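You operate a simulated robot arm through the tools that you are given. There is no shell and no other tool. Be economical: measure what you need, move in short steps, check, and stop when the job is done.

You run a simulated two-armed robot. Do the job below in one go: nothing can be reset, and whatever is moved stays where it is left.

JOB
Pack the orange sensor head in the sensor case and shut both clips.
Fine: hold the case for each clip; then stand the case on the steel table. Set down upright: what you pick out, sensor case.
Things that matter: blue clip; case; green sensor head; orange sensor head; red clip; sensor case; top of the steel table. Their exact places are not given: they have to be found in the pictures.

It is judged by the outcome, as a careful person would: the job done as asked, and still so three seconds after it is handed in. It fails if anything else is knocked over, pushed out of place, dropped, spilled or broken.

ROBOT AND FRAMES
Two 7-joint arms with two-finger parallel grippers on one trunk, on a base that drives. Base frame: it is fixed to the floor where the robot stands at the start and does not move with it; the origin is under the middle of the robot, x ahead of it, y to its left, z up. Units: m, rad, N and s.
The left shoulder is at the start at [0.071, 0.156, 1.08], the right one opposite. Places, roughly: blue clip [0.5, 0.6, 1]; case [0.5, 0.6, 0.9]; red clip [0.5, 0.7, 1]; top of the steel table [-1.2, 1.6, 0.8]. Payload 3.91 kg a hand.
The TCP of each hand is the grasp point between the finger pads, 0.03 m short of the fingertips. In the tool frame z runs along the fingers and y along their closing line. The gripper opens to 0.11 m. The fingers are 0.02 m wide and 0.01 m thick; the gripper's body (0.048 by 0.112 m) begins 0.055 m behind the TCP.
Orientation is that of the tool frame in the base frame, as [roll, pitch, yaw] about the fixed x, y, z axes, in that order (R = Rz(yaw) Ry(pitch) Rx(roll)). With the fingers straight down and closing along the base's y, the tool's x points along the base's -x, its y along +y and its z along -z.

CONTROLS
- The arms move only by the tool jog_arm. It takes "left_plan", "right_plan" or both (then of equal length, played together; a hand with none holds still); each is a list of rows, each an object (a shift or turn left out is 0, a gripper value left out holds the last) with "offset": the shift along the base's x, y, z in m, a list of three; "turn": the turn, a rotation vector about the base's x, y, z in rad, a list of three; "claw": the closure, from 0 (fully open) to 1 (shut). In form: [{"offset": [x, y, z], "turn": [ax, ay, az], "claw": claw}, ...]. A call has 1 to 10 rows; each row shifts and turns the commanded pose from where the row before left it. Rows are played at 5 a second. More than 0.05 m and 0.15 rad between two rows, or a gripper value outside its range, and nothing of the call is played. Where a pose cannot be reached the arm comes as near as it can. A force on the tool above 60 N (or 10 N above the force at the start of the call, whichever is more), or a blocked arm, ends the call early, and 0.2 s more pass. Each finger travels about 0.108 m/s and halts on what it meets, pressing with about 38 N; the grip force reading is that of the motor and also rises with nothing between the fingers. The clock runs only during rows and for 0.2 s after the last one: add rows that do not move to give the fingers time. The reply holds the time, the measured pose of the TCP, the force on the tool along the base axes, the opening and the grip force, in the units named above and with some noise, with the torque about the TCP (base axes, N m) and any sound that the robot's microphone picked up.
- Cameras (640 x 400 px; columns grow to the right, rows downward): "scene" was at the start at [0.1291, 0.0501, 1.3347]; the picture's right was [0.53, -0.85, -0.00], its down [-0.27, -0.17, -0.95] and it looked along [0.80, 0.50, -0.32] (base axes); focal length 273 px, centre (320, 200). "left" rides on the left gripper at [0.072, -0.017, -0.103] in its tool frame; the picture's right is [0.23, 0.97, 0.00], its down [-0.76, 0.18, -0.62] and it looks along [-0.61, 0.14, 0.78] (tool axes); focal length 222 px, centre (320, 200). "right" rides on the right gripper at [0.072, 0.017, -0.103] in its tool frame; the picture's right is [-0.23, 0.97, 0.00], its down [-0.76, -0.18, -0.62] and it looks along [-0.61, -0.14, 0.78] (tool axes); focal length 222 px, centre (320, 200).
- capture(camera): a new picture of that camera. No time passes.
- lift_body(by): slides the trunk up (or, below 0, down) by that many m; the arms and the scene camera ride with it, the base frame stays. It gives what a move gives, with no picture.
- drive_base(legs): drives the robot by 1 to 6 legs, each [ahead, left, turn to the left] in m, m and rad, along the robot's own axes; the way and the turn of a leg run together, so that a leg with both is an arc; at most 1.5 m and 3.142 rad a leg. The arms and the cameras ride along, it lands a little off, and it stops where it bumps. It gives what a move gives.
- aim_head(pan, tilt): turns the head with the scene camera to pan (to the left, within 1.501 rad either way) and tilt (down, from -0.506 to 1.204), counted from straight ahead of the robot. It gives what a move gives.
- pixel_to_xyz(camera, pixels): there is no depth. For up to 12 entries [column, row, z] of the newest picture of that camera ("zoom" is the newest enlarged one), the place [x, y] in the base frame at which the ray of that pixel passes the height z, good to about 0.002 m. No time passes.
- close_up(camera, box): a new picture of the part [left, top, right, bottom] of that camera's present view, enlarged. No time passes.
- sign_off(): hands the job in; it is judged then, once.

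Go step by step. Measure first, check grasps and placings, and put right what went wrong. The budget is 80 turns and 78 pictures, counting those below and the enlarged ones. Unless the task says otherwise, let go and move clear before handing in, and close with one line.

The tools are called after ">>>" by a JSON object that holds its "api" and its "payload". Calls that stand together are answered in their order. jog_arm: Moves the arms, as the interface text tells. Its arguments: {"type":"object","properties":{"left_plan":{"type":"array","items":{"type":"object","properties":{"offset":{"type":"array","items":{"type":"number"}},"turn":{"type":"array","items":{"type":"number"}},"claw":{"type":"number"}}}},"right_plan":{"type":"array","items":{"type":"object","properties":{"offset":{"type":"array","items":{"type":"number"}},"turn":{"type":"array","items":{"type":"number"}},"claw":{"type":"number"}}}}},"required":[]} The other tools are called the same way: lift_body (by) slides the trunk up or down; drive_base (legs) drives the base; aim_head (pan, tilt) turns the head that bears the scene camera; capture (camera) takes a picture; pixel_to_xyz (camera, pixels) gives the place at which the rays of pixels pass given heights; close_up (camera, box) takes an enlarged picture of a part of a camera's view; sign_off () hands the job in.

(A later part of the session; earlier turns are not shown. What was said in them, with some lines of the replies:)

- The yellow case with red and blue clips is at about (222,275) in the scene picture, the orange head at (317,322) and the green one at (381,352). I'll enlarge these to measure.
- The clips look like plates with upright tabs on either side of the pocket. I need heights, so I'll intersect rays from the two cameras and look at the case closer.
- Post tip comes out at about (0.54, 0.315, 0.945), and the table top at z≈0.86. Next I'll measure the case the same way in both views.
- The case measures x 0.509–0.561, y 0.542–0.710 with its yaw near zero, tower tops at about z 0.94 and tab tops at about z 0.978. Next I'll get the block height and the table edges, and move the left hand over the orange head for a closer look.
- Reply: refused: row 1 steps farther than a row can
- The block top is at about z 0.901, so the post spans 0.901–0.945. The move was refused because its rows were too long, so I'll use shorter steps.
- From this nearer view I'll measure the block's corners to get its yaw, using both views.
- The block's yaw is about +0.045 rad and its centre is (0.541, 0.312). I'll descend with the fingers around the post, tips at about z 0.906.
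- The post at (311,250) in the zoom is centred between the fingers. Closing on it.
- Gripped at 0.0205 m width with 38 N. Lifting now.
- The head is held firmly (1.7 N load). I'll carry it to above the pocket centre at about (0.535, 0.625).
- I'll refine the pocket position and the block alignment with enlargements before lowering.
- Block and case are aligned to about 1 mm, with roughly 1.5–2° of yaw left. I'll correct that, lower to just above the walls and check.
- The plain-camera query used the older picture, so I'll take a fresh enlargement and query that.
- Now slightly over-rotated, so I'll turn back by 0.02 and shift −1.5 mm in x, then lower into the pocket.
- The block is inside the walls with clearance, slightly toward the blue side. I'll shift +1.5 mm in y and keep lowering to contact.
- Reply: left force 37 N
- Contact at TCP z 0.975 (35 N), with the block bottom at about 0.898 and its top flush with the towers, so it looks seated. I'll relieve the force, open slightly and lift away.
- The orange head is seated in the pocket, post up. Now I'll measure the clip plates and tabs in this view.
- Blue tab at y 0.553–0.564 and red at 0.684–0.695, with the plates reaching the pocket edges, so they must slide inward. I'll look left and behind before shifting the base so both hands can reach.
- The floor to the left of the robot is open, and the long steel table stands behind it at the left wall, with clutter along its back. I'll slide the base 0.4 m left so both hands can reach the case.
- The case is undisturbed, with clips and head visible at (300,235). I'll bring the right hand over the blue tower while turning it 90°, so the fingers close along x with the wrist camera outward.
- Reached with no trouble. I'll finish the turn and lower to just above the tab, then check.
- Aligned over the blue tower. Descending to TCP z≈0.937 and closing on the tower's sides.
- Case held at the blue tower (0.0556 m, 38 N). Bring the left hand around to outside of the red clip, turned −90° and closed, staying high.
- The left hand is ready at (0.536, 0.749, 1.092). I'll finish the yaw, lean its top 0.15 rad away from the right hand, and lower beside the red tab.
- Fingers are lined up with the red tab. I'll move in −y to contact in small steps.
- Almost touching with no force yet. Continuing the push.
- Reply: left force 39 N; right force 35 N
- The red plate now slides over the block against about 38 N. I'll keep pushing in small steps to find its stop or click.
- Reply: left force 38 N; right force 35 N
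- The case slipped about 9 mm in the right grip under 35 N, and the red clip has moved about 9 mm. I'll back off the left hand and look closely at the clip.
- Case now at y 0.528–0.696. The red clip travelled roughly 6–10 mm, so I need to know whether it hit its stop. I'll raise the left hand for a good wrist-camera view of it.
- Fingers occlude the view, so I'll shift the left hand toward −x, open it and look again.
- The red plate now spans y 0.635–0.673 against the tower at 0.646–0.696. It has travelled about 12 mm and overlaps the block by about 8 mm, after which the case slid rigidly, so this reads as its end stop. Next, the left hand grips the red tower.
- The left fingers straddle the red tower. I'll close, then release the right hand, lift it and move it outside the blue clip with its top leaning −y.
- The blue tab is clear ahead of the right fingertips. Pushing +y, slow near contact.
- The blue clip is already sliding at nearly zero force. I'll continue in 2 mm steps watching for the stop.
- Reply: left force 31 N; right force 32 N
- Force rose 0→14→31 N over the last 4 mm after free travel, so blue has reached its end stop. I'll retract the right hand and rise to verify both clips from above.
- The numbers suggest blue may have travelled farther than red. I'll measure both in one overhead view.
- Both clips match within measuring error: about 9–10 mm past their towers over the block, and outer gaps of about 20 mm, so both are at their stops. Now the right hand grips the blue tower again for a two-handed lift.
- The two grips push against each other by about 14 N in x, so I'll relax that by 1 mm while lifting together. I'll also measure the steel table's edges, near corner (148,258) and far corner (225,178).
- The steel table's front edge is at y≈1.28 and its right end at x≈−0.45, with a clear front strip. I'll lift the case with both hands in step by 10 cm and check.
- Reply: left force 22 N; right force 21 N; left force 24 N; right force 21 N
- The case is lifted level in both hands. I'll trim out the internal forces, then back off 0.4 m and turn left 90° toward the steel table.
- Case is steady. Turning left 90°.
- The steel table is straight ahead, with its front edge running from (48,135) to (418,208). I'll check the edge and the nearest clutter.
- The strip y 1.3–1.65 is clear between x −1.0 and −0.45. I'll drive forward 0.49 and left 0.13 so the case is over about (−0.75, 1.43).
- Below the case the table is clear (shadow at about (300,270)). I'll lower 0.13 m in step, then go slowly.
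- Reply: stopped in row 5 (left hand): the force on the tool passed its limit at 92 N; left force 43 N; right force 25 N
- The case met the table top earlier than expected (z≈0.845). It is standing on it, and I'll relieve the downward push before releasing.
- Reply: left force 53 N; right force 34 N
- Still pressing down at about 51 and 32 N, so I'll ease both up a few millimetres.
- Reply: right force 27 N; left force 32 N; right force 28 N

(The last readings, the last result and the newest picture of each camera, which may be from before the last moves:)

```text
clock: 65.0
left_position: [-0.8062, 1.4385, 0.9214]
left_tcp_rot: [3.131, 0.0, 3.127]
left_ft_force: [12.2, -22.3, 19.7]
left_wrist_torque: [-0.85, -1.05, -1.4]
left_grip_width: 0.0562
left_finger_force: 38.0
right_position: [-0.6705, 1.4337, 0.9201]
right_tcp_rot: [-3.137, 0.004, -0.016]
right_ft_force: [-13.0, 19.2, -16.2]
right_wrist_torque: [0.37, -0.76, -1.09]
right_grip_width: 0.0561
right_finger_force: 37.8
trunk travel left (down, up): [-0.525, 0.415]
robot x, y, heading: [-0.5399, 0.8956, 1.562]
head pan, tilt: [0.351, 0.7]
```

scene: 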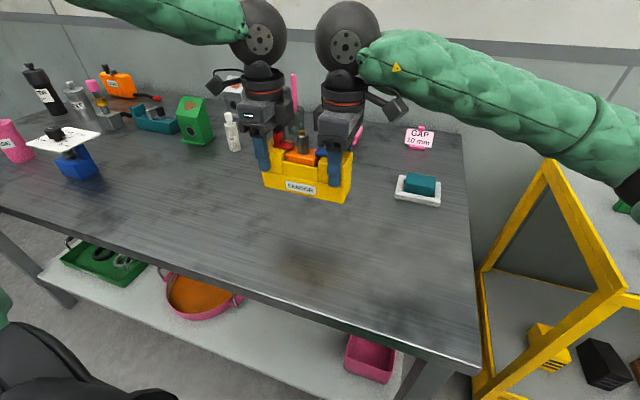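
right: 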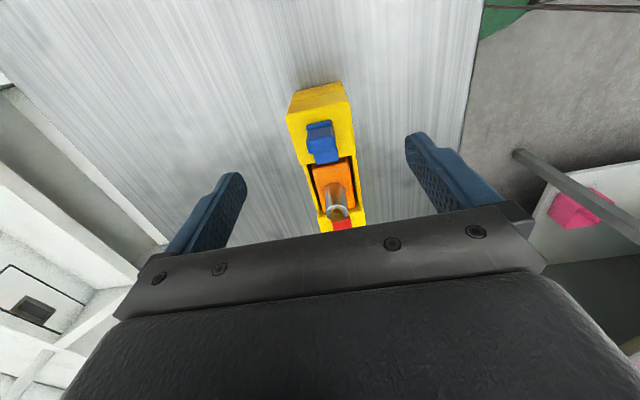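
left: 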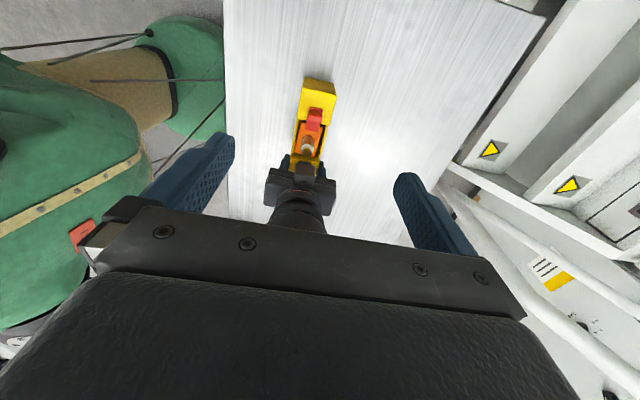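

The net load is now small. I'll release the right hand first while the left holds, then release the left.

>>> {"api": "jog_arm", "payload": {"right_plan": [{"claw": 0.35}, {}, {}]}}

>>> {"api": "jog_arm", "payload": {"left_plan": [{"claw": 0.35}, {}, {}]}}

>>> {"api": "close_up", "payload": {"camera": "scene", "box": [245, 170, 365, 250]}}

```text
clock: 65.8
left_position: [-0.807, 1.4388, 0.9208]
left_tcp_rot: [3.133, 0.0, 3.128]
left_ft_force: [-3.3, 4.4, 11.8]
left_wrist_torque: [-0.03, 0.72, -0.17]
left_grip_width: 0.0559
left_finger_force: 38.4
right_position: [-0.6715, 1.4345, 0.9212]
right_tcp_rot: [-3.138, 0.007, -0.012]
right_ft_force: [0.2, -0.7, -0.1]
right_wrist_torque: [-0.01, -0.05, -0.02]
right_grip_width: 0.0716
right_finger_force: 0.0
trunk travel left (down, up): [-0.525, 0.415]
robot x, y, heading: [-0.5361, 0.8947, 1.561]
head pan, tilt: [0.351, 0.7]
```

```text
clock: 66.6
left_position: [-0.8063, 1.4399, 0.9198]
left_tcp_rot: [3.132, 0.001, 3.126]
left_ft_force: [-0.1, -0.8, 0.0]
left_wrist_torque: [0.03, 0.02, 0.01]
left_grip_width: 0.0715
left_finger_force: 0.0
right_position: [-0.6719, 1.4346, 0.922]
right_tcp_rot: [-3.137, 0.006, -0.015]
right_ft_force: [0.0, -0.6, -0.6]
right_wrist_torque: [0.01, 0.04, -0.02]
right_grip_width: 0.0718
right_finger_force: 0.0
trunk travel left (down, up): [-0.525, 0.415]
robot x, y, heading: [-0.5383, 0.8945, 1.556]
head pan, tilt: [0.351, 0.7]
```

```text
5.00 times, centred on (305, 210) of scene
```

zoom: 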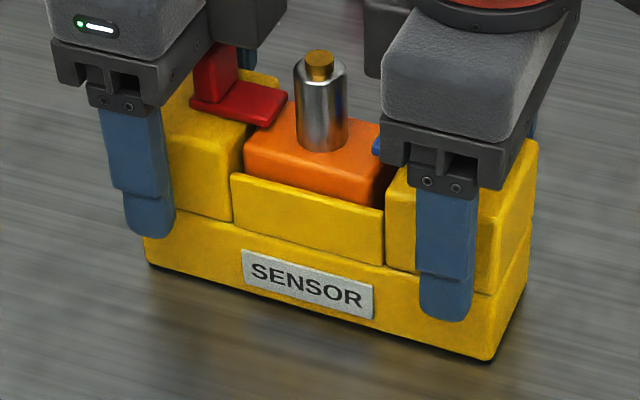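

Both hands read zero force with the fingers clear of the case. Rising straight up.

>>> {"api": "jog_arm", "payload": {"left_plan": [{"offset": [0, 0, 0.02]}, {"offset": [0, 0, 0.04]}, {"offset": [0, 0, 0.045]}, {"offset": [0, 0, 0.045]}, {"offset": [0, 0, 0.045]}, {"offset": [-0.03, 0, 0.03]}, {"offset": [-0.03, 0, 0.0]}], "right_plan": [{"offset": [0, 0, 0.02]}, {"offset": [0, 0, 0.04]}, {"offset": [0, 0, 0.045]}, {"offset": [0, 0, 0.045]}, {"offset": [0, 0, 0.045]}, {"offset": [0.03, 0, 0.03]}, {"offset": [0.03, 0, 0.0]}]}}

>>> {"api": "close_up", "payload": {"camera": "scene", "box": [250, 160, 360, 250]}}

>>> {"api": "close_up", "payload": {"camera": "right", "box": [200, 30, 420, 200]}}

```text
clock: 68.2
left_position: [-0.8661, 1.4386, 1.1457]
left_tcp_rot: [3.134, 0.001, 3.128]
left_ft_force: [0.0, 0.0, -0.3]
left_wrist_torque: [0.03, -0.02, 0.02]
left_grip_width: 0.0718
left_finger_force: 0.1
right_position: [-0.6097, 1.4354, 1.149]
right_tcp_rot: [-3.136, 0.005, -0.014]
right_ft_force: [-0.4, -0.6, 0.2]
right_wrist_torque: [-0.02, -0.01, 0.02]
right_grip_width: 0.0715
right_finger_force: 0.0
trunk travel left (down, up): [-0.525, 0.415]
robot x, y, heading: [-0.5375, 0.9007, 1.56]
head pan, tilt: [0.351, 0.7]
```

```text
4.44 times, centred on (305, 205) of scene
```

zoom: 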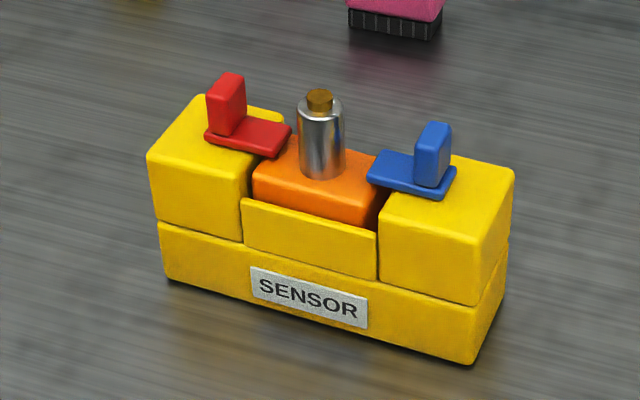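

```text
2.35 times, centred on (310, 115) of right
```

zoom: 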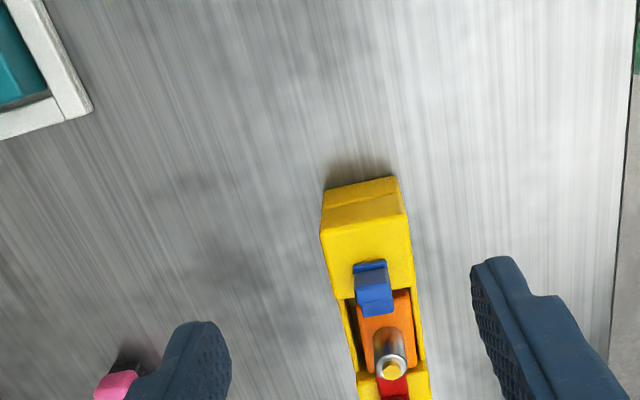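

The case stands upright with the head inside and both plates over it. One last overall look for anything disturbed.

>>> {"api": "capture", "payload": {"camera": "scene"}}

```text
16 pictures are left
```

scene: 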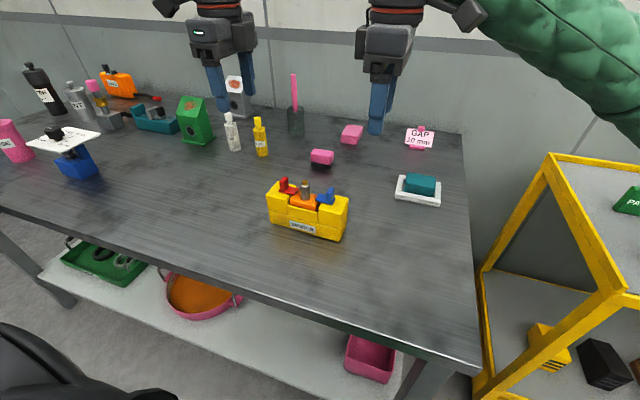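

Everything else stands untouched. I'll read the small pink sign at (419,136) in case it matters.

>>> {"api": "close_up", "payload": {"camera": "scene", "box": [390, 115, 450, 155]}}

```text
10.00 times, centred on (420, 135) of scene
```

zoom: 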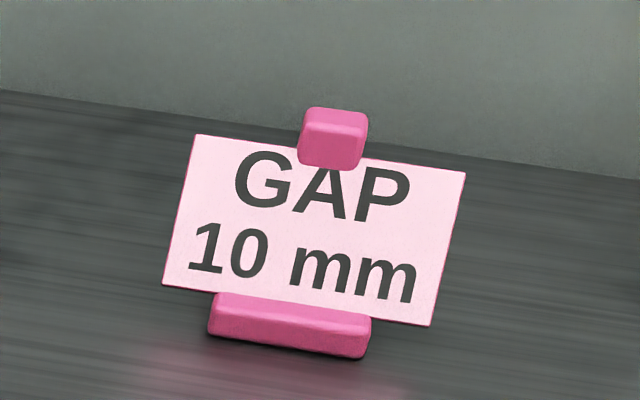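

The sign ("GAP 10 mm") is unrelated clutter. The case stands free on the steel table with the orange head inside and both clips pushed to their stops, so I'm handing in.

>>> {"api": "sign_off", "payload": {}}

```text
The job is handed in.
```

The orange sensor head is packed upright in the sensor case, both clips are pushed in to their end stops (no click was heard), and the case stands upright on the steel table; it slid about 14 mm in the right hand's grip during the red clip push and touched down harder than planned (92 N), with no damage visible.
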